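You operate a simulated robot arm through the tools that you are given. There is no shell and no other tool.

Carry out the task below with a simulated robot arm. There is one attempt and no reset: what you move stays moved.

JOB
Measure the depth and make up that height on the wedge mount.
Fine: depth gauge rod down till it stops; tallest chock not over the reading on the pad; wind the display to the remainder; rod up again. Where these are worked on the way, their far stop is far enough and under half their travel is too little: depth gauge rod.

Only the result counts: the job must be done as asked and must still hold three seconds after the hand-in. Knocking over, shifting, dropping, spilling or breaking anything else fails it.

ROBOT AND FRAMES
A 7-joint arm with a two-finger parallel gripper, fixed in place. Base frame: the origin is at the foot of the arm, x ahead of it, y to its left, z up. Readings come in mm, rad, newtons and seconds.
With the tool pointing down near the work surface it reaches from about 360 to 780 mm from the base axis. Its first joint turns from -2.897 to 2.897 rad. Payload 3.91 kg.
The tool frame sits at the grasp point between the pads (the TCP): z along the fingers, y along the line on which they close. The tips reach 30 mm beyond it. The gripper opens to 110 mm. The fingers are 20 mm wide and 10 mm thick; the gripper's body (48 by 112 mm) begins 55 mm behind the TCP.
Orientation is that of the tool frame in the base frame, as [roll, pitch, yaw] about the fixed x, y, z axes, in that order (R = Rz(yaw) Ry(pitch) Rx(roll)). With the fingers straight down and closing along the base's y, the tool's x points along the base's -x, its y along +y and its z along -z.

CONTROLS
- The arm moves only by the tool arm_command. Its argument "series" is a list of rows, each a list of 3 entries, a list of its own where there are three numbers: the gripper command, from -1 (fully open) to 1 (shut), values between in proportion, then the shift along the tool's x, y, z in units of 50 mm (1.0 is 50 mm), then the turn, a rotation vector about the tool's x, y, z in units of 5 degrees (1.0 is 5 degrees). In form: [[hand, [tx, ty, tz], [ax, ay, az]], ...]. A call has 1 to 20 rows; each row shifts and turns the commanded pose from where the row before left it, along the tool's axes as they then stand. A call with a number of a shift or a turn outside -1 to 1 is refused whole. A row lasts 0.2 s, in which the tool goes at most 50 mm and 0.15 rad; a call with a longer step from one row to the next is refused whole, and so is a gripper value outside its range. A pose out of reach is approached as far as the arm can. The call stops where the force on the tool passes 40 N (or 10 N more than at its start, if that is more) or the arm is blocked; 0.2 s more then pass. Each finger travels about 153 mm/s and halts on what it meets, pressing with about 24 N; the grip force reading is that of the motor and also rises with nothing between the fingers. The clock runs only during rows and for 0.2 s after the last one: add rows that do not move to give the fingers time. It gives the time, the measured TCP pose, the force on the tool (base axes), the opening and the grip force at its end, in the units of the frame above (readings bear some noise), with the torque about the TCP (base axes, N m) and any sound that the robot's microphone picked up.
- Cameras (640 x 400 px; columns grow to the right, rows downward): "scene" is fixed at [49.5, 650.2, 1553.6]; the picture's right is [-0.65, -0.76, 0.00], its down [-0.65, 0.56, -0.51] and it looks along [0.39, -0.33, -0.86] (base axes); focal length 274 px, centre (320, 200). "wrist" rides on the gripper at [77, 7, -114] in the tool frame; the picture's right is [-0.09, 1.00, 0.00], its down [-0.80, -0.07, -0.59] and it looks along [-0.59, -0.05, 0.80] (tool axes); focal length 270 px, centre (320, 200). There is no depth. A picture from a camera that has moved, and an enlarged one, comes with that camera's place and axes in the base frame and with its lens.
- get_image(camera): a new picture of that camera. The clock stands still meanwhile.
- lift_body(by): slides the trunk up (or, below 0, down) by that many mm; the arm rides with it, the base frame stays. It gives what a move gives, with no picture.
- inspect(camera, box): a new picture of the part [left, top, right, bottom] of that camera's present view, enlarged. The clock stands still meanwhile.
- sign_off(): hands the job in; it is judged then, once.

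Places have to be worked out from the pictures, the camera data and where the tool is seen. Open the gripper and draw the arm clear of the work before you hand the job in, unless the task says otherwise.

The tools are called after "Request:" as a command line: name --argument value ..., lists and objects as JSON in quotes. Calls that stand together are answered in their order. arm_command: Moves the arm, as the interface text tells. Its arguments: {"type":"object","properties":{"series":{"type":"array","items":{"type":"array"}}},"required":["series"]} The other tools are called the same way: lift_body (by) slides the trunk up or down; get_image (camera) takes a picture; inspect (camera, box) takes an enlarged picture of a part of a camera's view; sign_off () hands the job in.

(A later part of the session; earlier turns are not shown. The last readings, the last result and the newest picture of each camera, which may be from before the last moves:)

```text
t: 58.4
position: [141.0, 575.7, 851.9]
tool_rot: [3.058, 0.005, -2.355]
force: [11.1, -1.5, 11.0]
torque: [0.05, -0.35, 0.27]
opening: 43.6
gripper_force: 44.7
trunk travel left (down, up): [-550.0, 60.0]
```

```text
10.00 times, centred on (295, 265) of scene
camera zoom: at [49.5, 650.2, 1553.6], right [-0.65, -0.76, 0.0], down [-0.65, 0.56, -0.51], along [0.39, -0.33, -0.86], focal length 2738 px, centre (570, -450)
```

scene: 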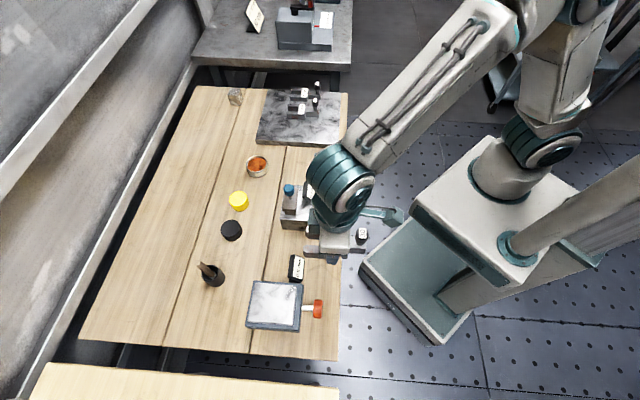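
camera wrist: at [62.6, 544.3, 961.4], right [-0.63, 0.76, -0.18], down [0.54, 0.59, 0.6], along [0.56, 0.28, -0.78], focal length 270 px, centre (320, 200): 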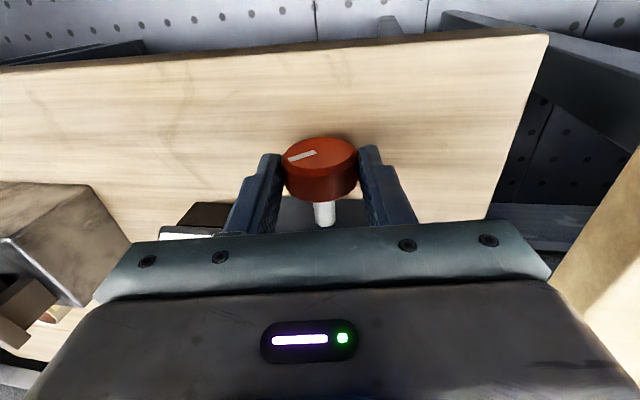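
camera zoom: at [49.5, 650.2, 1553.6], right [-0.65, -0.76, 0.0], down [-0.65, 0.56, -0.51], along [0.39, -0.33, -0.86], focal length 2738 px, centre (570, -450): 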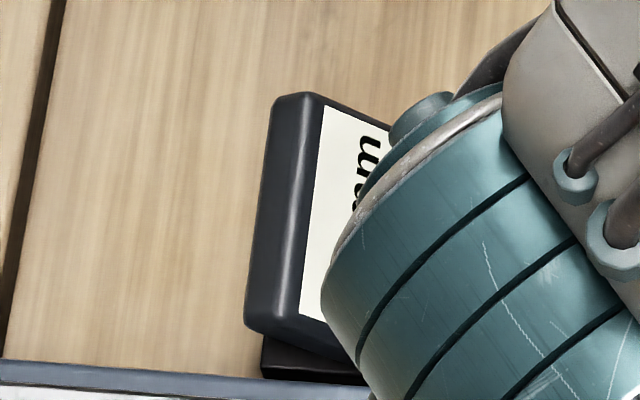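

The arm hides the display here; I continue 10° more to where it is visible again.

Request:
arm_command --series '[[1, [0, -0.034, 0.0], [-1, 0, 0]], [1, [0, -0.034, 0.0], [-1, 0, 0]], [1, [0, 0, 0], [0, 0, 0]]]'

Request:
inspect --camera "scene" --box '[275, 245, 315, 285]'

Request:
get_image --camera "wrist"

```text
t: 59.2
position: [143.3, 572.7, 850.5]
tool_rot: [2.883, 0.004, -2.359]
force: [16.8, -1.3, 12.8]
torque: [0.08, -0.43, 0.2]
opening: 43.7
gripper_force: 45.0
trunk travel left (down, up): [-550.0, 60.0]
```

```text
10.00 times, centred on (295, 265) of scene
camera zoom: at [49.5, 650.2, 1553.6], right [-0.65, -0.76, 0.0], down [-0.65, 0.56, -0.51], along [0.39, -0.33, -0.86], focal length 2738 px, centre (570, -450)
```

zoom: 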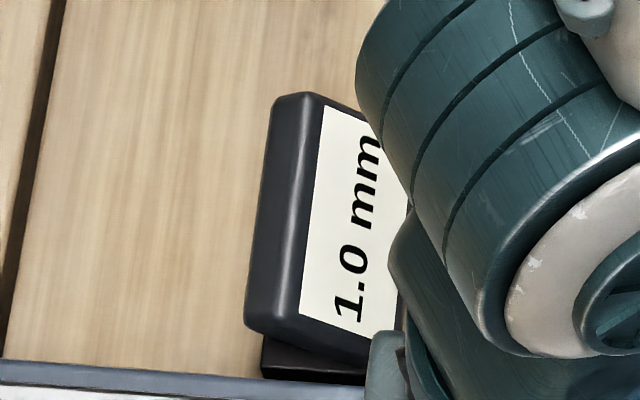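

```text
taken
camera wrist: at [104.9, 501.9, 962.0], right [-0.62, 0.74, 0.26], down [0.72, 0.41, 0.56], along [0.31, 0.53, -0.79], focal length 270 px, centre (320, 200)
```

wrist: 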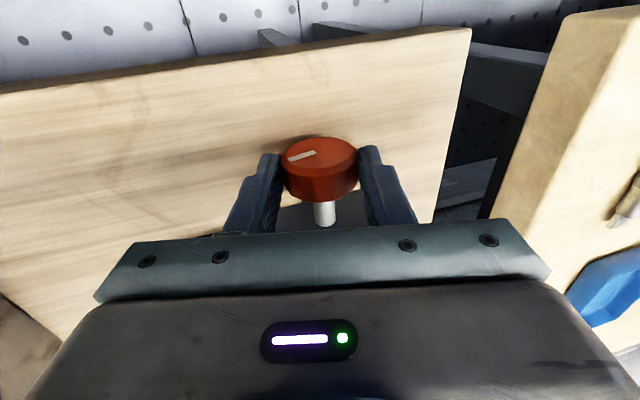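

1.0 mm at −15° tilt, with no slip. I relieve the small side load and go on in 5° steps.

Request:
arm_command --series '[[1, [-0.03, -0.02, -0.037], [0, 0, 0]], [1, [0, -0.036, 0.0], [-1, 0, 0]], [1, [0, 0, 0], [0, 0, 0]]]'

Request:
inspect --camera "scene" --box '[275, 245, 315, 285]'

Request:
arm_command --series '[[1, [0, -0.036, 0.0], [-1, 0, 0]], [1, [0, 0, 0], [0, 0, 0]]]'

Request:
inspect --camera "scene" --box '[275, 245, 315, 285]'

```text
t: 60.0
position: [144.6, 572.4, 851.2]
tool_rot: [2.798, 0.001, -2.358]
force: [12.1, -1.5, -4.0]
torque: [-0.43, 0.05, -0.76]
opening: 43.4
gripper_force: 44.8
trunk travel left (down, up): [-550.0, 60.0]
```

```text
10.00 times, centred on (295, 265) of scene
camera zoom: at [49.5, 650.2, 1553.6], right [-0.65, -0.76, 0.0], down [-0.65, 0.56, -0.51], along [0.39, -0.33, -0.86], focal length 2738 px, centre (570, -450)
```

zoom: 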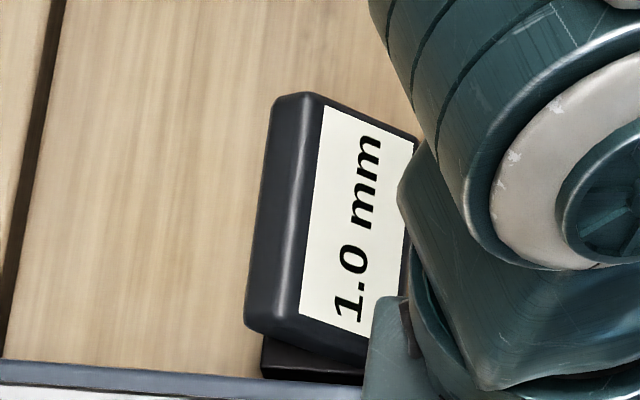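

```text
t: 60.6
position: [146.0, 570.6, 849.3]
tool_rot: [2.71, 0.0, -2.355]
force: [9.5, -4.8, -9.0]
torque: [-0.55, 0.09, -0.46]
opening: 43.8
gripper_force: 44.9
trunk travel left (down, up): [-550.0, 60.0]
```

```text
10.00 times, centred on (295, 265) of scene
camera zoom: at [49.5, 650.2, 1553.6], right [-0.65, -0.76, 0.0], down [-0.65, 0.56, -0.51], along [0.39, -0.33, -0.86], focal length 2738 px, centre (570, -450)
```

zoom: 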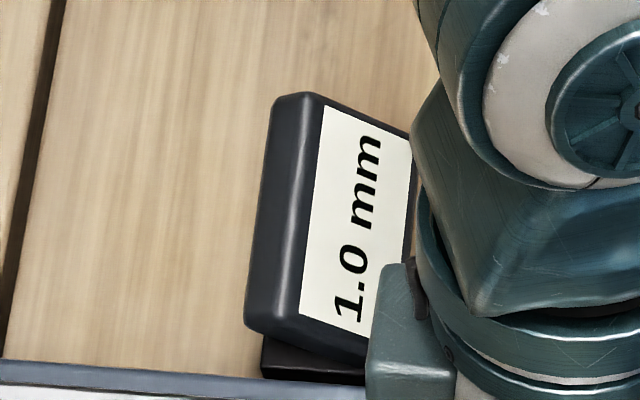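

Request:
arm_command --series '[[1, [0, -0.036, 0.0], [-1, 0, 0]], [1, [0, 0, 0], [0, 0, 0]]]'

Request:
inspect --camera "scene" --box '[275, 245, 315, 285]'

```text
t: 61.2
position: [147.7, 569.1, 847.9]
tool_rot: [2.624, 0.002, -2.354]
force: [7.2, -8.7, -14.6]
torque: [-0.84, 0.26, -0.16]
opening: 43.7
gripper_force: 44.3
trunk travel left (down, up): [-550.0, 60.0]
```

```text
10.00 times, centred on (295, 265) of scene
camera zoom: at [49.5, 650.2, 1553.6], right [-0.65, -0.76, 0.0], down [-0.65, 0.56, -0.51], along [0.39, -0.33, -0.86], focal length 2738 px, centre (570, -450)
```

zoom: 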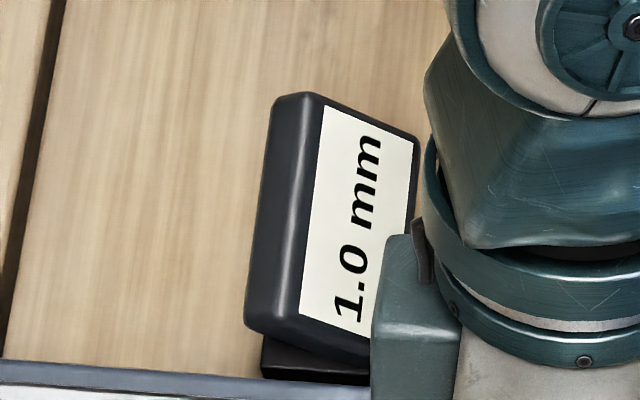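

Still 1.0 at −30°. I release, back off slightly and swing back to +25° for another stroke.

Request:
arm_command --series '[[0.1, [0, 0, -0.03], [0, 0, 0]], [0.0, [0, 0, -0.03], [0, 0, 0]], [0.0, [0, 0, 0], [0, 0, 0]]]'

Request:
inspect --camera "scene" --box '[275, 245, 315, 285]'

Request:
get_image --camera "wrist"

```text
t: 62.0
position: [149.1, 569.7, 852.2]
tool_rot: [2.623, 0.004, -2.356]
force: [-0.5, 0.1, 0.0]
torque: [0.01, 0.0, -0.03]
opening: 55.1
gripper_force: 0.0
trunk travel left (down, up): [-550.0, 60.0]
```

```text
10.00 times, centred on (295, 265) of scene
camera zoom: at [49.5, 650.2, 1553.6], right [-0.65, -0.76, 0.0], down [-0.65, 0.56, -0.51], along [0.39, -0.33, -0.86], focal length 2738 px, centre (570, -450)
```

zoom: 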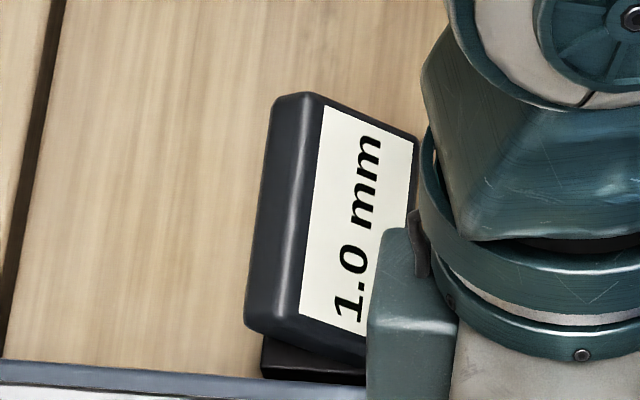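

```text
taken
camera wrist: at [129.9, 478.8, 954.6], right [-0.55, 0.67, 0.49], down [0.82, 0.31, 0.48], along [0.17, 0.67, -0.72], focal length 270 px, centre (320, 200)
```

wrist: 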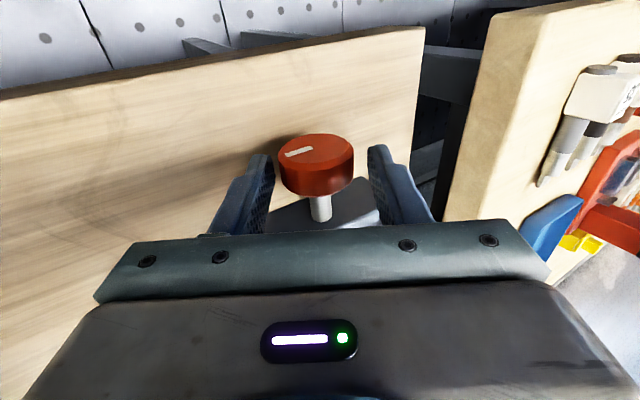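

Request:
arm_command --series '[[0.0, [0.06, -0.03, 0], [0, 0, 0]], [0.0, [0, 0.0453, 0.002], [1, 0, 0]], [0.0, [0, 0.0453, 0.002], [1, 0, 0]], [0.0, [0, 0.0453, 0.002], [1, 0, 0]], [0.0, [0, 0.0453, 0.002], [1, 0, 0]], [0.0, [0, 0.0453, 0.002], [1, 0, 0]], [0.0, [0, 0.0453, 0.002], [1, 0, 0]], [0.0, [0, 0.0453, 0.002], [1, 0, 0]], [0.0, [0, 0.0453, 0.002], [1, 0, 0]], [0.0, [0, 0.0453, 0.002], [1, 0, 0]], [0.0, [0, 0.0453, 0.002], [1, 0, 0]], [0.0, [0, 0.0453, 0.002], [1, 0, 0]], [0.0, [0, 0, 0], [0, 0, 0]]]'

Request:
inspect --camera "scene" --box '[260, 240, 370, 340]'

Request:
get_image --camera "wrist"

```text
t: 64.8
position: [130.5, 583.5, 852.2]
tool_rot: [-2.7, 0.003, -2.356]
force: [0.0, 0.0, 0.1]
torque: [0.02, 0.02, -0.03]
opening: 54.8
gripper_force: 0.1
trunk travel left (down, up): [-550.0, 60.0]
```

```text
4.00 times, centred on (315, 290) of scene
camera zoom: at [49.5, 650.2, 1553.6], right [-0.65, -0.76, 0.0], down [-0.65, 0.56, -0.51], along [0.39, -0.33, -0.86], focal length 1095 px, centre (340, -160)
```

zoom: 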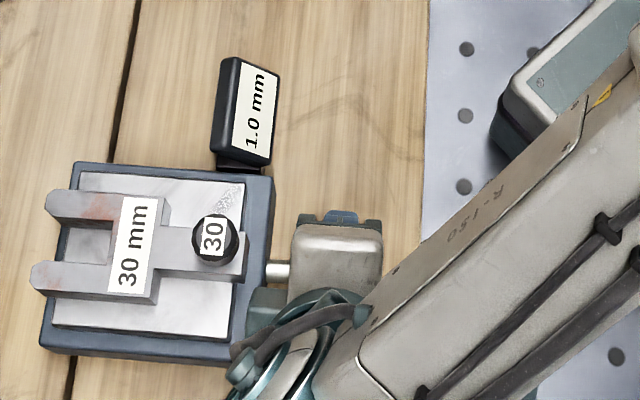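

```text
taken
camera wrist: at [36.5, 567.3, 952.3], right [-0.57, 0.7, -0.43], down [0.43, 0.7, 0.57], along [0.7, 0.14, -0.7], focal length 270 px, centre (320, 200)
```

wrist: 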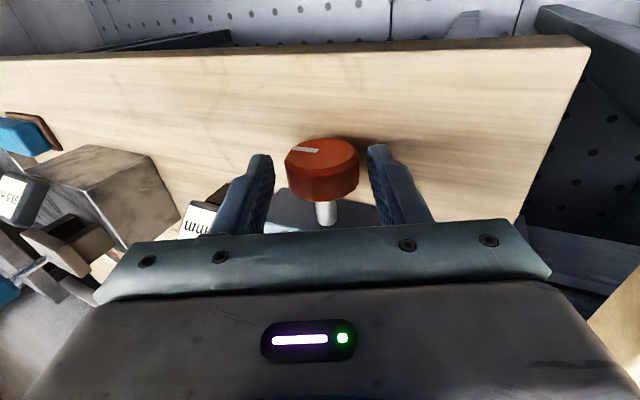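

Request:
inspect --camera "wrist" --box '[260, 110, 380, 230]'

```text
3.33 times, centred on (320, 170) of wrist
camera zoom: at [36.5, 567.3, 952.3], right [-0.57, 0.7, -0.43], down [0.43, 0.7, 0.57], along [0.7, 0.14, -0.7], focal length 901 px, centre (320, 300)
```

zoom: 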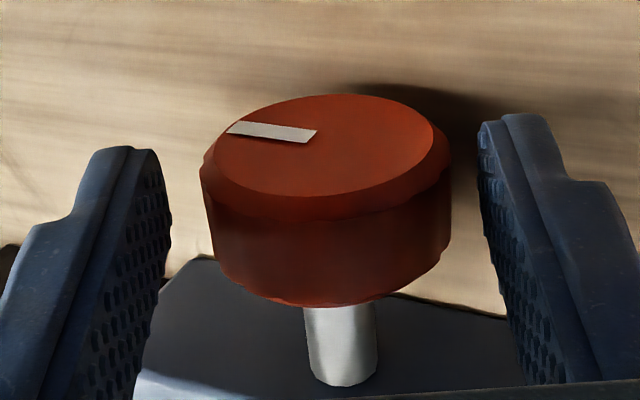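

Centred again at +25°. I move in 3 mm, close, and turn in 5° steps reading the display.

Request:
arm_command --series '[[0.0, [0, 0, 0.06], [0, 0, 0]], [0.1, [0, 0, 0], [0, 0, 0]], [0.2, [0, 0, 0], [0, 0, 0]], [1, [0, 0, 0], [0, 0, 0]], [1, [0, 0, 0], [0, 0, 0]]]'

Request:
inspect --camera "scene" --box '[275, 245, 315, 285]'

Request:
arm_command --series '[[1, [0, -0.0384, 0.0017], [-1, 0, 0]], [1, [0, 0, 0], [0, 0, 0]]]'

Request:
inspect --camera "scene" --box '[275, 245, 315, 285]'

Request:
arm_command --series '[[1, [0, -0.0384, 0.0017], [-1, 0, 0]], [1, [0, 0, 0], [0, 0, 0]]]'

Request:
inspect --camera "scene" --box '[275, 245, 315, 285]'

```text
t: 66.0
position: [130.7, 582.2, 849.1]
tool_rot: [-2.7, 0.004, -2.355]
force: [-0.7, 2.0, -1.7]
torque: [0.09, -0.08, 0.33]
opening: 43.6
gripper_force: 44.3
trunk travel left (down, up): [-550.0, 60.0]
```

```text
10.00 times, centred on (295, 265) of scene
camera zoom: at [49.5, 650.2, 1553.6], right [-0.65, -0.76, 0.0], down [-0.65, 0.56, -0.51], along [0.39, -0.33, -0.86], focal length 2738 px, centre (570, -450)
```

zoom: 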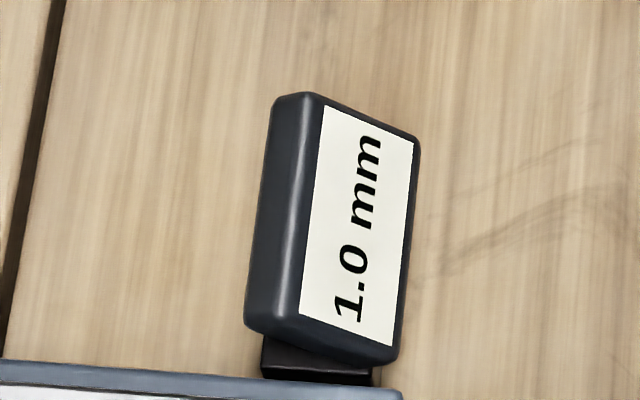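

```text
t: 66.6
position: [132.7, 582.2, 850.6]
tool_rot: [-2.787, 0.003, -2.356]
force: [-1.3, 1.9, -1.1]
torque: [0.03, 0.09, 0.47]
opening: 43.5
gripper_force: 45.3
trunk travel left (down, up): [-550.0, 60.0]
```

```text
10.00 times, centred on (295, 265) of scene
camera zoom: at [49.5, 650.2, 1553.6], right [-0.65, -0.76, 0.0], down [-0.65, 0.56, -0.51], along [0.39, -0.33, -0.86], focal length 2738 px, centre (570, -450)
```

zoom: 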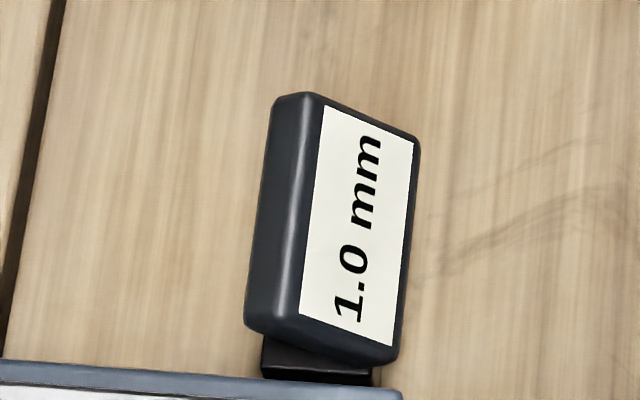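

```text
t: 67.2
position: [132.9, 580.4, 850.3]
tool_rot: [-2.875, 0.002, -2.356]
force: [-1.3, 0.0, -1.4]
torque: [0.22, -0.17, 0.59]
opening: 43.6
gripper_force: 45.1
trunk travel left (down, up): [-550.0, 60.0]
```

```text
10.00 times, centred on (295, 265) of scene
camera zoom: at [49.5, 650.2, 1553.6], right [-0.65, -0.76, 0.0], down [-0.65, 0.56, -0.51], along [0.39, -0.33, -0.86], focal length 2738 px, centre (570, -450)
```

zoom: 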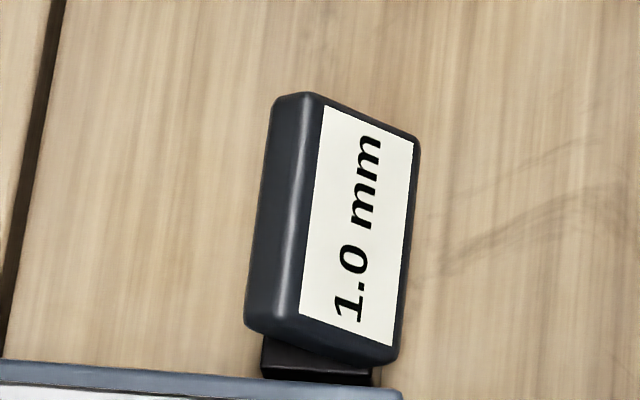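

Still 1.0 at +15° tilt with hardly any load. I keep turning in 5° steps.

Request:
arm_command --series '[[1, [0, -0.0384, 0.0017], [-1, 0, 0]], [1, [0, 0, 0], [0, 0, 0]]]'

Request:
inspect --camera "scene" --box '[275, 245, 315, 285]'

Request:
arm_command --series '[[1, [0, -0.0384, 0.0017], [-1, 0, 0]], [1, [0, 0, 0], [0, 0, 0]]]'

Request:
inspect --camera "scene" --box '[275, 245, 315, 285]'

```text
t: 67.8
position: [134.2, 578.9, 851.3]
tool_rot: [-2.961, 0.004, -2.357]
force: [-3.0, -2.7, -3.2]
torque: [0.14, -0.15, 0.27]
opening: 43.4
gripper_force: 45.4
trunk travel left (down, up): [-550.0, 60.0]
```

```text
10.00 times, centred on (295, 265) of scene
camera zoom: at [49.5, 650.2, 1553.6], right [-0.65, -0.76, 0.0], down [-0.65, 0.56, -0.51], along [0.39, -0.33, -0.86], focal length 2738 px, centre (570, -450)
```

zoom: 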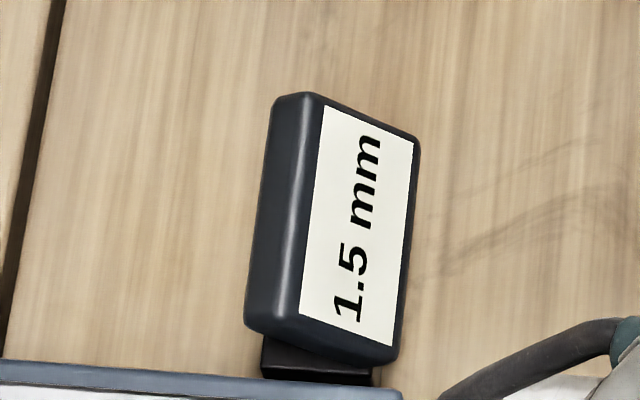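

```text
t: 68.4
position: [135.8, 577.9, 852.8]
tool_rot: [-3.048, 0.003, -2.356]
force: [-2.4, -2.3, 0.3]
torque: [-0.64, 0.61, 0.36]
opening: 43.6
gripper_force: 45.2
trunk travel left (down, up): [-550.0, 60.0]
```

```text
10.00 times, centred on (295, 265) of scene
camera zoom: at [49.5, 650.2, 1553.6], right [-0.65, -0.76, 0.0], down [-0.65, 0.56, -0.51], along [0.39, -0.33, -0.86], focal length 2738 px, centre (570, -450)
```

zoom: 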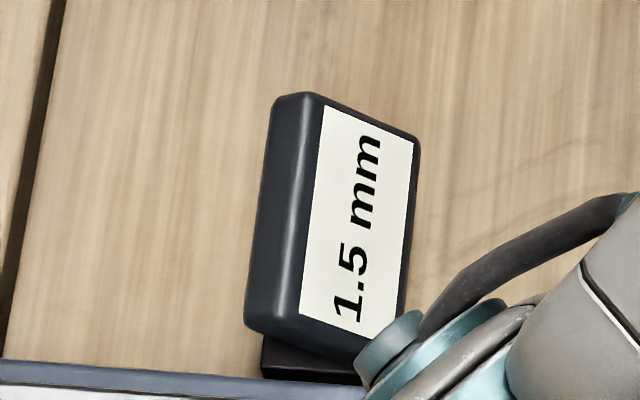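

1.5 mm appeared between +15° and +10° tilt; 0.5 mm spans about 33°, so about 8° more centres the value in the 1.5 band. I turn those 8° and release.

Request:
arm_command --series '[[1, [0, -0.0307, 0.001], [-0.8, 0, 0]], [1, [0, -0.0307, 0.001], [-0.8, 0, 0]], [1, [0, 0, 0], [0, 0, 0]]]'

Request:
arm_command --series '[[0.15, [0, 0, 0], [0, 0, 0]], [0.05, [0, 0, 0], [0, 0, 0]], [-0.1, [0, 0, 0], [0, 0, 0]], [-0.2, [0, 0, -0.2], [0, 0, 0]], [-0.25, [0.1, 0, -0.4], [0, 0, 0]], [-0.25, [0.2, 0, -0.6], [0, 0, 0]], [-0.25, [0.4, 0, -0.8], [0, 0, 0]], [-0.25, [0.4, 0, -0.8], [0, 0, 0]], [-0.25, [0, 0, 0], [0, 0, 0]]]'

Request:
inspect --camera "scene" --box '[240, 240, 340, 340]'

Request:
get_image --camera "wrist"

```text
t: 69.2
position: [139.2, 575.0, 851.9]
tool_rot: [3.096, 0.002, -2.357]
force: [0.8, -3.5, 0.5]
torque: [-0.67, 0.55, 0.29]
opening: 43.4
gripper_force: 44.5
trunk travel left (down, up): [-550.0, 60.0]
```

```text
t: 71.2
position: [104.1, 531.4, 990.5]
tool_rot: [3.094, 0.003, -2.357]
force: [-0.3, 0.7, -0.1]
torque: [-0.01, -0.02, -0.01]
opening: 68.9
gripper_force: 0.1
trunk travel left (down, up): [-550.0, 60.0]
```

```text
4.00 times, centred on (290, 290) of scene
camera zoom: at [49.5, 650.2, 1553.6], right [-0.65, -0.76, 0.0], down [-0.65, 0.56, -0.51], along [0.39, -0.33, -0.86], focal length 1095 px, centre (440, -160)
```

zoom: 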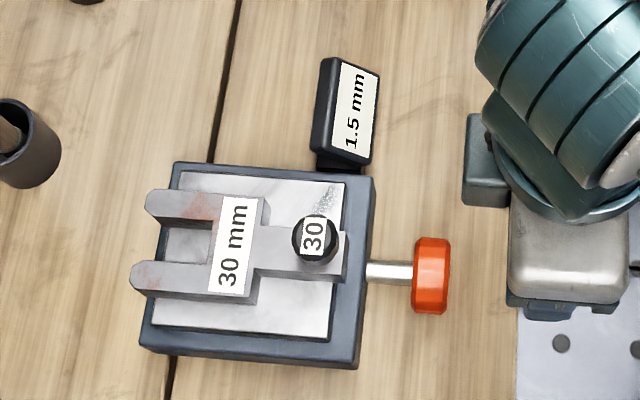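

```text
taken
camera wrist: at [48.5, 476.7, 1104.1], right [-0.64, 0.77, 0.05], down [0.63, 0.5, 0.59], along [0.43, 0.41, -0.8], focal length 270 px, centre (320, 200)
```

wrist: 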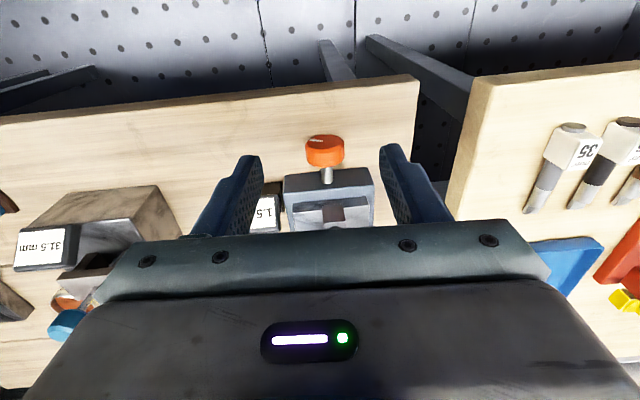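

The mount shows 1.5 mm with the 30 mm chock on its pad. Next I return to the gauge to pull the rod up; first straighten the tool and travel above the knob.

Request:
arm_command --series '[[-0.25, [0, 0, -0.5], [0.545, 0, 0]], [-0.25, [-0.1, -0.5, -0.4], [0, 0, 0]], [-0.2, [-0.45, -0.75, -0.2], [0, 0, 0]], [-0.1, [-0.45, -0.75, -0.2], [0, 0, 0]], [-0.1, [-0.45, -0.75, 0], [0, 0, 0]], [-0.1, [-0.45, -0.75, 0], [0, 0, 0]], [-0.1, [-0.45, -0.75, 0], [0, 0, 0]], [-0.1, [-0.45, -0.6, 0], [0, 0, 0]], [-0.1, [-0.45, -0.3, 0], [0, 0, 0]], [-0.1, [-0.37, 0, 0], [0, 0, 0]], [-0.1, [0, 0, 0], [0, 0, 0]]]'

Request:
get_image --camera "wrist"

Request:
inspect --camera "scene" --box '[265, 140, 345, 240]'

```text
t: 73.6
position: [417.0, 477.2, 1057.0]
tool_rot: [-3.14, 0.003, -2.355]
force: [-0.3, 0.4, -0.7]
torque: [0.0, 0.0, -0.03]
opening: 60.3
gripper_force: 0.1
trunk travel left (down, up): [-550.0, 60.0]
```

```text
taken
camera wrist: at [356.4, 427.0, 1171.2], right [-0.64, 0.77, 0.0], down [0.61, 0.52, 0.6], along [0.46, 0.38, -0.8], focal length 270 px, centre (320, 200)
```

wrist: 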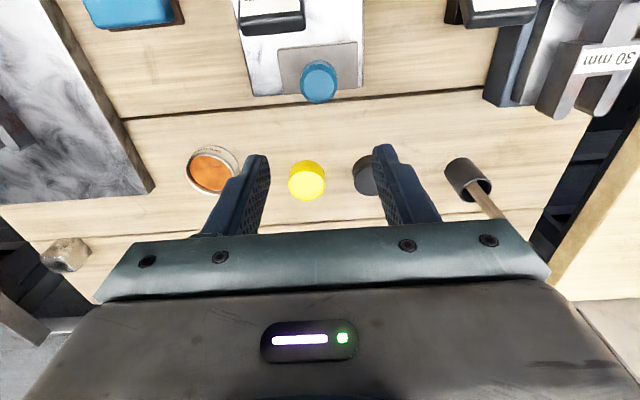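

```text
4.00 times, centred on (305, 190) of scene
camera zoom: at [49.5, 650.2, 1553.6], right [-0.65, -0.76, 0.0], down [-0.65, 0.56, -0.51], along [0.39, -0.33, -0.86], focal length 1095 px, centre (380, 240)
```

zoom: 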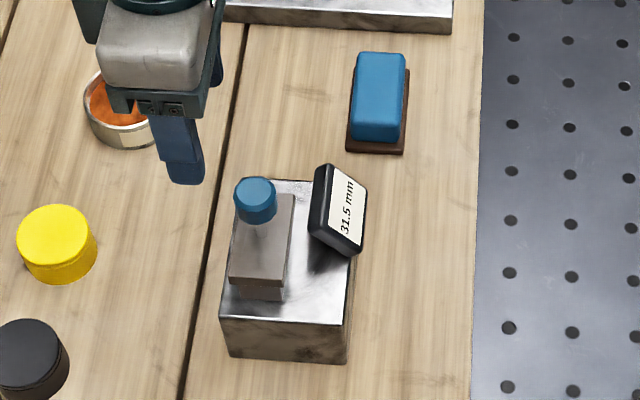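

I overshot by ~27 mm outward; knob is at about a≈605, b≈44.6. I shift back over it and descend until the tips are just above the knob top, to check.

Request:
arm_command --series '[[-0.1, [0.54, 0.04, 0], [0, 0, 0]], [-0.1, [0, 0, 0.5], [0, 0, 0]], [-0.1, [0, 0, 0.5], [0, 0, 0]], [-0.1, [0, 0, 0], [0, 0, 0]]]'

Request:
inspect --camera "wrist" --box '[220, 60, 420, 240]'

Request:
inspect --camera "scene" --box '[265, 140, 345, 240]'

```text
t: 74.6
position: [393.9, 458.0, 1008.9]
tool_rot: [3.141, 0.003, -2.356]
force: [0.5, -0.7, 0.1]
torque: [0.02, 0.0, 0.01]
opening: 60.5
gripper_force: 0.0
trunk travel left (down, up): [-550.0, 60.0]
```

```text
2.22 times, centred on (320, 150) of wrist
camera zoom: at [333.9, 407.8, 1120.8], right [-0.64, 0.77, 0.0], down [0.61, 0.52, 0.6], along [0.46, 0.38, -0.8], focal length 601 px, centre (320, 311)
```

zoom: 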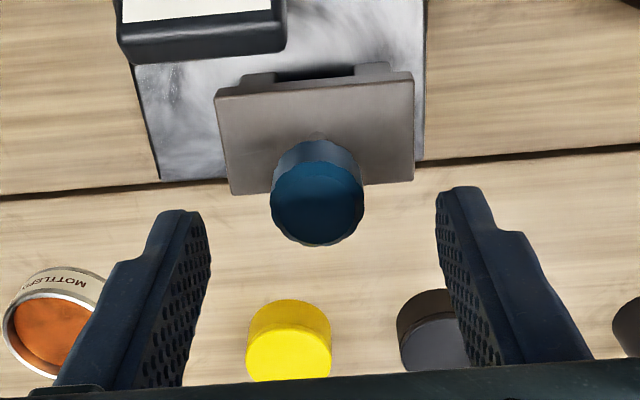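

```text
4.00 times, centred on (305, 190) of scene
camera zoom: at [49.5, 650.2, 1553.6], right [-0.65, -0.76, 0.0], down [-0.65, 0.56, -0.51], along [0.39, -0.33, -0.86], focal length 1095 px, centre (380, 240)
```

zoom: 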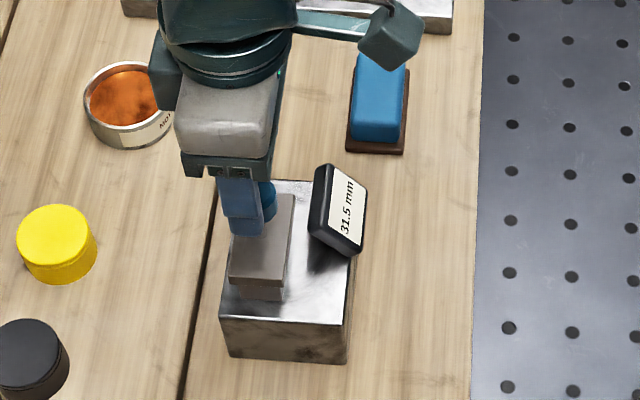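

Well centred on the knob. I descend ~29 mm so the pads overlap the knob by ~15 mm, and close.

Request:
arm_command --series '[[-0.1, [0, -0.01, 0.3], [0, 0, 0]], [-0.1, [0, 0, 0.28], [0, 0, 0]], [-0.1, [0, 0, 0], [0, 0, 0]], [0.2, [0, 0, 0], [0, 0, 0]], [0.4, [0, 0, 0], [0, 0, 0]], [0.7, [0, 0, 0], [0, 0, 0]], [0.7, [0, 0, 0], [0, 0, 0]]]'

Request:
inspect --camera "wrist" --box '[220, 60, 420, 240]'

Request:
inspect --camera "scene" --box '[265, 140, 345, 240]'

```text
t: 76.2
position: [394.0, 456.4, 979.0]
tool_rot: [3.141, 0.005, -2.355]
force: [0.0, -0.3, 0.3]
torque: [0.24, 0.3, -0.03]
opening: 26.9
gripper_force: 44.7
trunk travel left (down, up): [-550.0, 60.0]
```

```text
2.22 times, centred on (320, 150) of wrist
camera zoom: at [334.1, 406.4, 1091.9], right [-0.64, 0.77, 0.0], down [0.61, 0.52, 0.6], along [0.46, 0.38, -0.8], focal length 601 px, centre (320, 311)
```

zoom: 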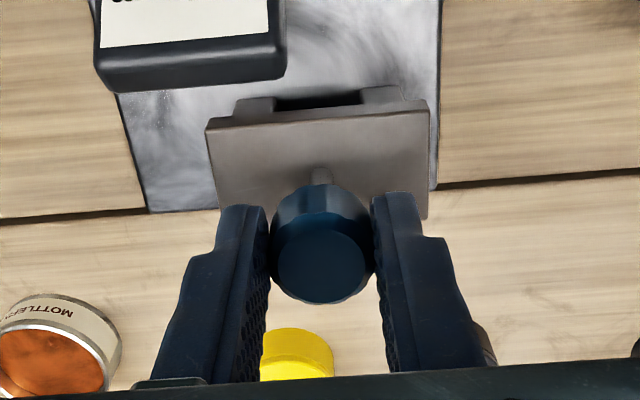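

```text
4.00 times, centred on (305, 190) of scene
camera zoom: at [49.5, 650.2, 1553.6], right [-0.65, -0.76, 0.0], down [-0.65, 0.56, -0.51], along [0.39, -0.33, -0.86], focal length 1095 px, centre (380, 240)
```

zoom: 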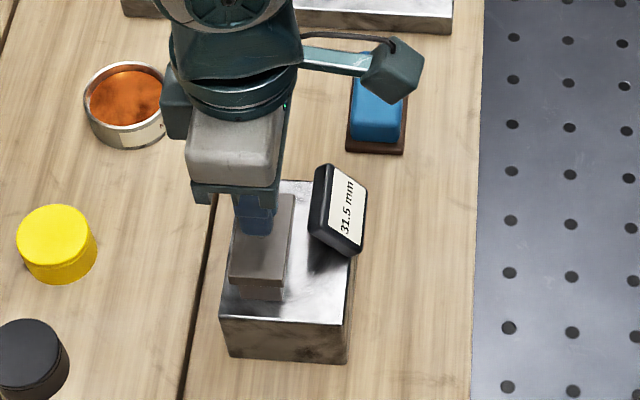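

Gripped (26.9 mm). I pull straight up about 28 mm first and check the gauge display.

Request:
arm_command --series '[[0.7, [0, 0, -0.08], [0, 0, 0]], [0.7, [0, 0, -0.08], [0, 0, 0]], [0.7, [0, 0, -0.08], [0, 0, 0]], [0.7, [0, 0, -0.08], [0, 0, 0]], [0.7, [0, 0, -0.08], [0, 0, 0]], [0.7, [0, 0, -0.08], [0, 0, 0]], [0.7, [0, 0, -0.08], [0, 0, 0]], [0.7, [0, 0, 0], [0, 0, 0]]]'

Request:
inspect --camera "scene" --box '[265, 140, 345, 240]'

```text
t: 78.0
position: [393.6, 455.9, 1006.6]
tool_rot: [-3.141, 0.002, -2.357]
force: [-9.3, -10.7, -0.8]
torque: [-0.35, 0.94, -0.05]
opening: 26.6
gripper_force: 45.5
trunk travel left (down, up): [-550.0, 60.0]
```

```text
4.00 times, centred on (305, 190) of scene
camera zoom: at [49.5, 650.2, 1553.6], right [-0.65, -0.76, 0.0], down [-0.65, 0.56, -0.51], along [0.39, -0.33, -0.86], focal length 1095 px, centre (380, 240)
```

zoom: 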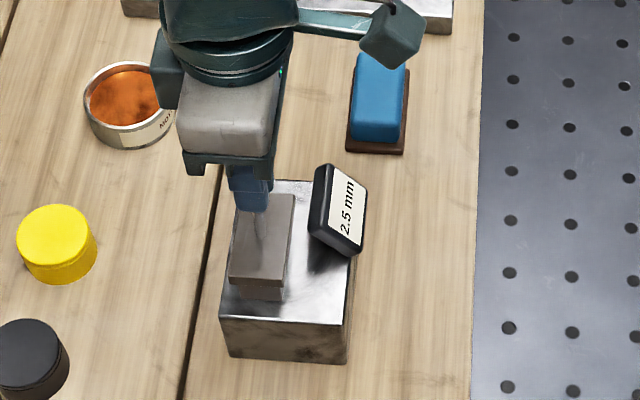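

Display 2.5 mm; a little more to go. I continue up slowly to the top stop.

Request:
arm_command --series '[[0.7, [0.02, 0, -0.02], [0, 0, 0]], [0.7, [0, 0, -0.02], [0, 0, 0]], [0.7, [0, 0, -0.02], [0, 0, 0]], [0.7, [0, 0, 0], [0, 0, 0]]]'

Request:
inspect --camera "scene" --box '[265, 140, 345, 240]'

```text
t: 79.0
position: [393.6, 457.2, 1010.5]
tool_rot: [3.141, 0.006, -2.356]
force: [-5.6, -8.4, -2.9]
torque: [-0.06, 0.48, 0.0]
opening: 26.5
gripper_force: 45.1
trunk travel left (down, up): [-550.0, 60.0]
```

```text
4.00 times, centred on (305, 190) of scene
camera zoom: at [49.5, 650.2, 1553.6], right [-0.65, -0.76, 0.0], down [-0.65, 0.56, -0.51], along [0.39, -0.33, -0.86], focal length 1095 px, centre (380, 240)
```

zoom: 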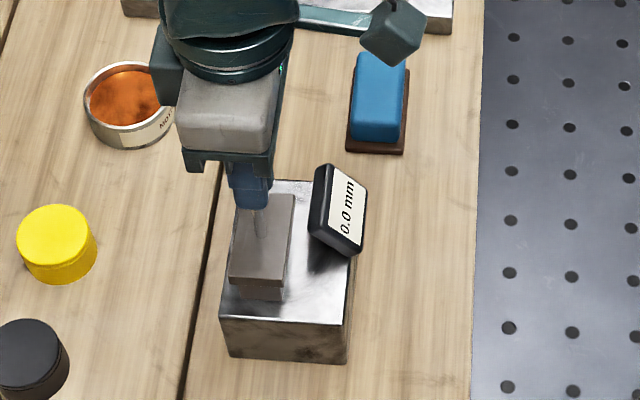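

0.0 mm. A further 1.5 mm nudge to be sure it is at its top stop, then release.

Request:
arm_command --series '[[0.7, [0, 0, -0.02], [0, 0, 0]], [0.7, [0, 0, -0.01], [0, 0, 0]], [0.7, [0, 0, 0], [0, 0, 0]]]'

Request:
inspect --camera "scene" --box '[265, 140, 345, 240]'

```text
t: 79.8
position: [394.1, 458.5, 1010.3]
tool_rot: [-3.141, 0.004, -2.358]
force: [-3.8, -8.1, -12.2]
torque: [0.63, -0.16, 0.02]
opening: 26.6
gripper_force: 45.2
trunk travel left (down, up): [-550.0, 60.0]
```

```text
4.00 times, centred on (305, 190) of scene
camera zoom: at [49.5, 650.2, 1553.6], right [-0.65, -0.76, 0.0], down [-0.65, 0.56, -0.51], along [0.39, -0.33, -0.86], focal length 1095 px, centre (380, 240)
```

zoom: 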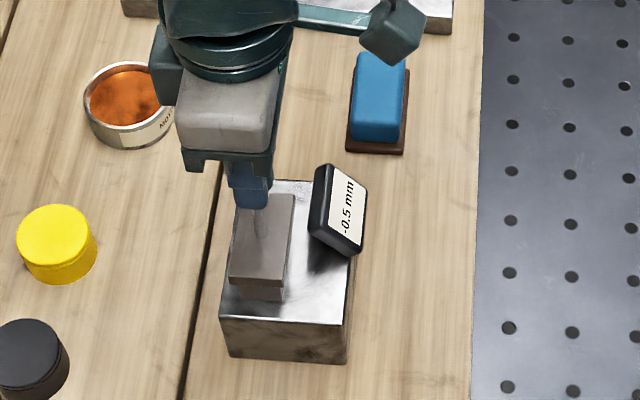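

It is at the top stop (−0.5 under pull). I ease back 1 mm and open the fingers, then rise clear.

Request:
arm_command --series '[[0.7, [0, 0, 0.02], [0, 0, 0]], [0.45, [0, 0, 0], [0, 0, 0]], [0.2, [0, 0, 0], [0, 0, 0]], [-0.1, [0, 0, 0], [0, 0, 0]], [-0.1, [0, 0, 0], [0, 0, 0]], [-0.1, [0, 0, -0.3], [0, 0, 0]], [-0.1, [0, 0, -0.6], [0, 0, 0]], [-0.1, [0, 0, -0.7], [0, 0, 0]], [-0.1, [0.6, 0, -0.6], [0, 0, 0]], [-0.1, [0.8, 0, 0], [0, 0, 0]], [-0.1, [0.8, 0, 0], [0, 0, 0]], [-0.1, [0.8, 0, 0], [0, 0, 0]], [-0.1, [0.6, 0, 0], [0, 0, 0]], [-0.1, [0, 0, 0], [0, 0, 0]]]'

Request:
get_image --camera "scene"

Request:
inspect --camera "scene" --box '[265, 160, 345, 240]'

Request:
inspect --camera "scene" --box '[240, 240, 340, 340]'

Request:
get_image --camera "wrist"

```text
t: 82.8
position: [267.7, 330.6, 1117.8]
tool_rot: [3.141, 0.004, -2.355]
force: [-0.2, -0.7, -0.7]
torque: [0.02, 0.05, 0.03]
opening: 60.4
gripper_force: 0.1
trunk travel left (down, up): [-550.0, 60.0]
```

```text
taken
```

scene: 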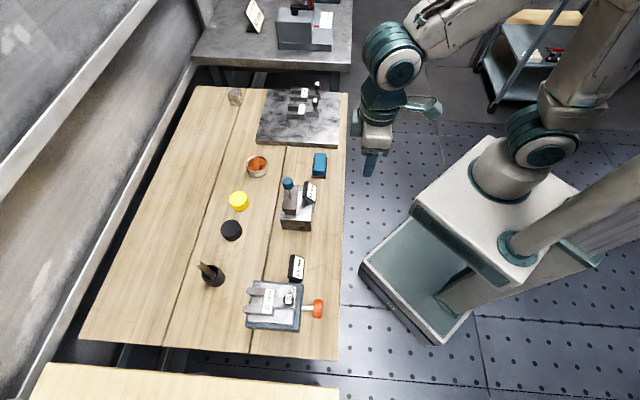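

```text
5.00 times, centred on (305, 200) of scene
camera zoom: at [49.5, 650.2, 1553.6], right [-0.65, -0.76, 0.0], down [-0.65, 0.56, -0.51], along [0.39, -0.33, -0.86], focal length 1369 px, centre (395, 200)
```

zoom: 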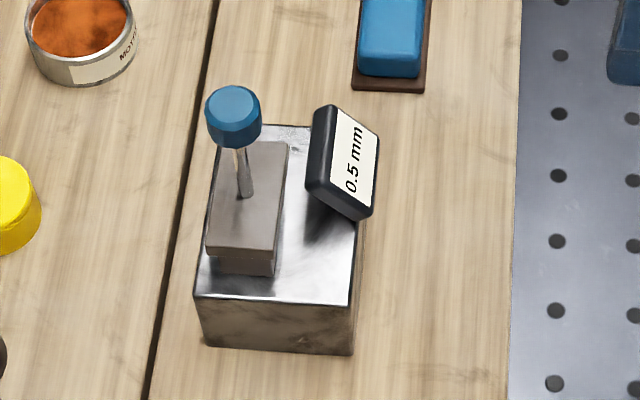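

```text
4.00 times, centred on (290, 290) of scene
camera zoom: at [49.5, 650.2, 1553.6], right [-0.65, -0.76, 0.0], down [-0.65, 0.56, -0.51], along [0.39, -0.33, -0.86], focal length 1095 px, centre (440, -160)
```

zoom: 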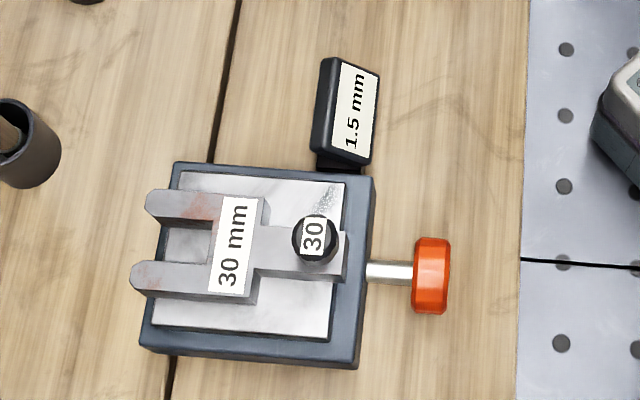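

```text
taken
camera wrist: at [207.7, 279.8, 1231.3], right [-0.64, 0.77, 0.0], down [0.61, 0.51, 0.6], along [0.46, 0.38, -0.8], focal length 270 px, centre (320, 200)
```

wrist: 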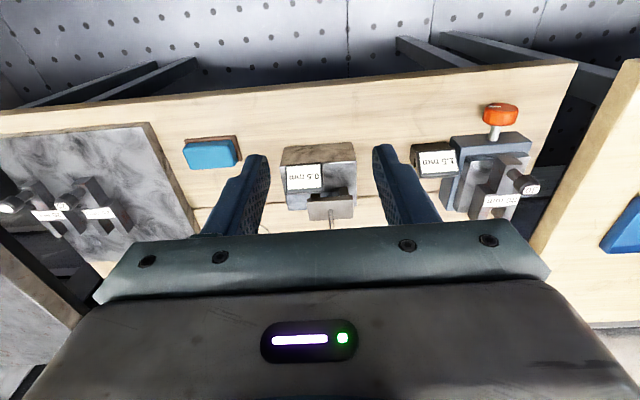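

The gauge reads 0.5 after my easing down 1 mm. I let 3 s pass to see whether it holds still.

Request:
arm_command --series '[[-0.1, [0, 0, 0], [0, 0, 0]], [-0.1, [0, 0, 0], [0, 0, 0]], [-0.1, [0, 0, 0], [0, 0, 0]], [-0.1, [0, 0, 0], [0, 0, 0]], [-0.1, [0, 0, 0], [0, 0, 0]], [-0.1, [0, 0, 0], [0, 0, 0]], [-0.1, [0, 0, 0], [0, 0, 0]], [-0.1, [0, 0, 0], [0, 0, 0]], [-0.1, [0, 0, 0], [0, 0, 0]], [-0.1, [0, 0, 0], [0, 0, 0]], [-0.1, [0, 0, 0], [0, 0, 0]], [-0.1, [0, 0, 0], [0, 0, 0]], [-0.1, [0, 0, 0], [0, 0, 0]], [-0.1, [0, 0, 0], [0, 0, 0]], [-0.1, [0, 0, 0], [0, 0, 0]]]'

Request:
inspect --camera "scene" --box '[265, 160, 345, 240]'

Request:
inspect --camera "scene" --box '[275, 245, 315, 285]'

```text
t: 86.0
position: [267.0, 331.3, 1119.1]
tool_rot: [-3.141, 0.005, -2.357]
force: [-0.4, 0.2, 0.1]
torque: [-0.01, 0.01, 0.0]
opening: 60.6
gripper_force: 0.1
trunk travel left (down, up): [-550.0, 60.0]
```

```text
5.00 times, centred on (305, 200) of scene
camera zoom: at [49.5, 650.2, 1553.6], right [-0.65, -0.76, 0.0], down [-0.65, 0.56, -0.51], along [0.39, -0.33, -0.86], focal length 1369 px, centre (395, 200)
```

zoom: 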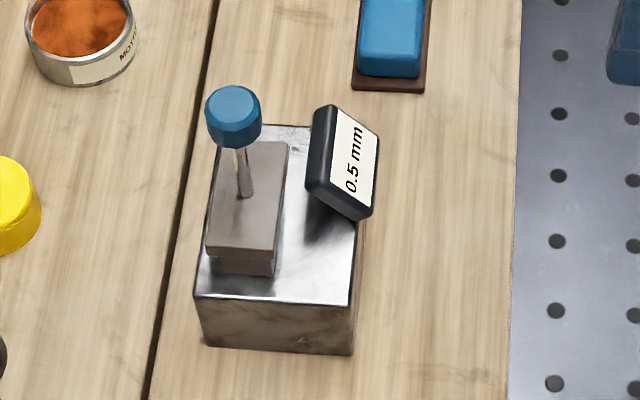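

```text
10.00 times, centred on (295, 265) of scene
camera zoom: at [49.5, 650.2, 1553.6], right [-0.65, -0.76, 0.0], down [-0.65, 0.56, -0.51], along [0.39, -0.33, -0.86], focal length 2738 px, centre (570, -450)
```

zoom: 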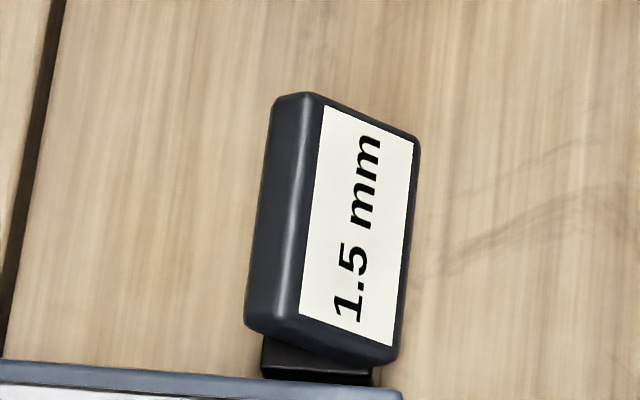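

Stable, but the rod sits 0.5 mm below its top. I go back, grip the knob once more and bring it fully to 0.0.

Request:
arm_command --series '[[-0.1, [-0.6, 0, 0], [0, 0, 0]], [-0.1, [-0.8, 0, 0], [0, 0, 0]], [-0.1, [-0.8, 0, 0], [0, 0, 0]], [-0.1, [-0.8, 0, 0], [0, 0, 0]], [-0.1, [-0.59, 0, 0], [0, 0, 0]], [-0.1, [0, 0, 0.7], [0, 0, 0]], [-0.1, [0, 0, 0.6], [0, 0, 0]], [-0.1, [0, 0, 0.2], [0, 0, 0]], [-0.1, [0, 0, 0], [0, 0, 0]]]'

Request:
inspect --camera "wrist" --box '[220, 60, 420, 240]'

Request:
inspect --camera "scene" --box '[265, 140, 345, 240]'

```text
t: 88.0
position: [395.6, 457.0, 1045.5]
tool_rot: [-3.14, 0.003, -2.356]
force: [0.6, -0.2, -0.3]
torque: [-0.03, 0.01, -0.01]
opening: 60.6
gripper_force: 0.1
trunk travel left (down, up): [-550.0, 60.0]
```

```text
2.22 times, centred on (320, 150) of wrist
camera zoom: at [336.1, 406.6, 1158.8], right [-0.64, 0.77, 0.0], down [0.61, 0.52, 0.6], along [0.46, 0.38, -0.8], focal length 601 px, centre (320, 311)
```

zoom: 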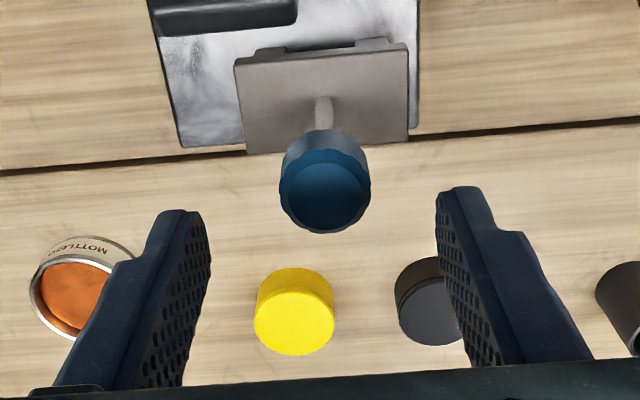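

```text
4.00 times, centred on (305, 190) of scene
camera zoom: at [49.5, 650.2, 1553.6], right [-0.65, -0.76, 0.0], down [-0.65, 0.56, -0.51], along [0.39, -0.33, -0.86], focal length 1095 px, centre (380, 240)
```

zoom: 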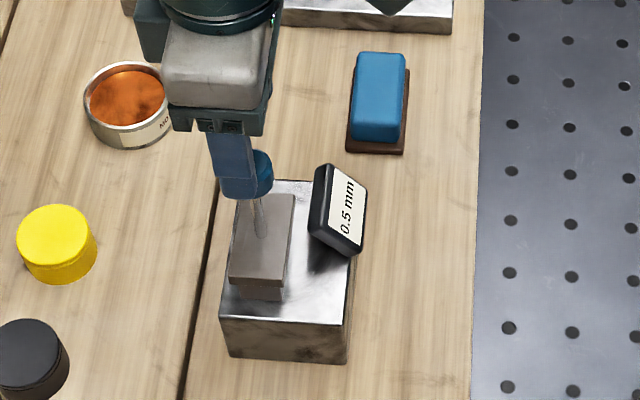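

Well aligned (knob 1.5 mm to +y). I descend 35 mm, close and pull up gently to the stop.

Request:
arm_command --series '[[-0.1, [0, 0.03, 0.35], [0, 0, 0]], [-0.1, [0, 0, 0.35], [0, 0, 0]], [-0.1, [0, 0, 0], [0, 0, 0]], [0.2, [0, 0, 0], [0, 0, 0]], [0.4, [0, 0, 0], [0, 0, 0]], [0.6, [0, 0, 0], [0, 0, 0]], [0.6, [0, 0, 0], [0, 0, 0]]]'

Request:
arm_command --series '[[0.6, [0, 0, -0.02], [0, 0, 0]], [0.6, [0, 0, -0.01], [0, 0, 0]], [0.6, [0, 0, 0], [0, 0, 0]]]'

Request:
inspect --camera "scene" --box '[265, 140, 345, 240]'

```text
t: 89.6
position: [394.1, 456.7, 1010.5]
tool_rot: [-3.141, 0.002, -2.36]
force: [4.9, -6.7, 0.7]
torque: [0.14, 0.21, -0.08]
opening: 27.0
gripper_force: 44.9
trunk travel left (down, up): [-550.0, 60.0]
```

```text
t: 90.4
position: [393.8, 456.9, 1009.7]
tool_rot: [3.141, 0.004, -2.357]
force: [3.7, -12.9, -10.8]
torque: [0.37, -0.3, -0.09]
opening: 26.9
gripper_force: 44.8
trunk travel left (down, up): [-550.0, 60.0]
```

```text
4.00 times, centred on (305, 190) of scene
camera zoom: at [49.5, 650.2, 1553.6], right [-0.65, -0.76, 0.0], down [-0.65, 0.56, -0.51], along [0.39, -0.33, -0.86], focal length 1095 px, centre (380, 240)
```

zoom: 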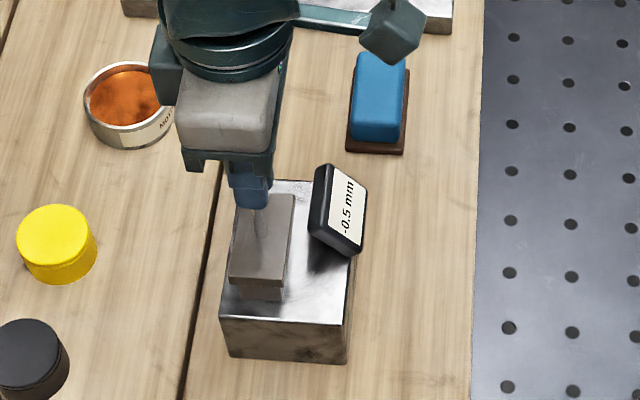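

At the top stop. I open without easing down and check.

Request:
arm_command --series '[[0.4, [0, 0, 0], [0, 0, 0]], [0.2, [0, 0, 0], [0, 0, 0]], [-0.1, [0, 0, 0], [0, 0, 0]], [-0.1, [0, 0, 0], [0, 0, 0]]]'

Request:
inspect --camera "scene" --box '[265, 140, 345, 240]'

Request:
inspect --camera "wrist" --box '[220, 60, 420, 240]'

```text
t: 91.4
position: [392.5, 457.9, 1011.8]
tool_rot: [-3.141, 0.003, -2.354]
force: [0.0, -0.1, 0.7]
torque: [0.02, 0.02, -0.06]
opening: 60.3
gripper_force: 0.1
trunk travel left (down, up): [-550.0, 60.0]
```

```text
4.00 times, centred on (305, 190) of scene
camera zoom: at [49.5, 650.2, 1553.6], right [-0.65, -0.76, 0.0], down [-0.65, 0.56, -0.51], along [0.39, -0.33, -0.86], focal length 1095 px, centre (380, 240)
```

zoom: 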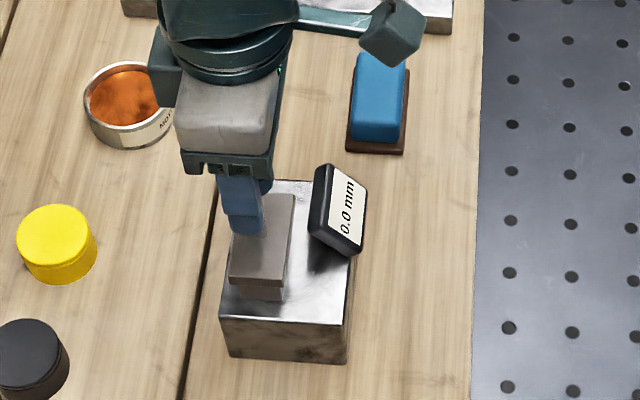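

```text
2.22 times, centred on (320, 150) of wrist
camera zoom: at [332.7, 408.1, 1125.1], right [-0.64, 0.77, 0.0], down [0.61, 0.52, 0.6], along [0.46, 0.38, -0.8], focal length 601 px, centre (320, 311)
```

zoom: 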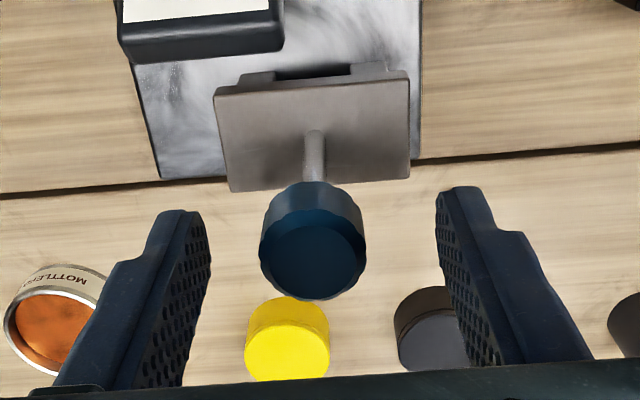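

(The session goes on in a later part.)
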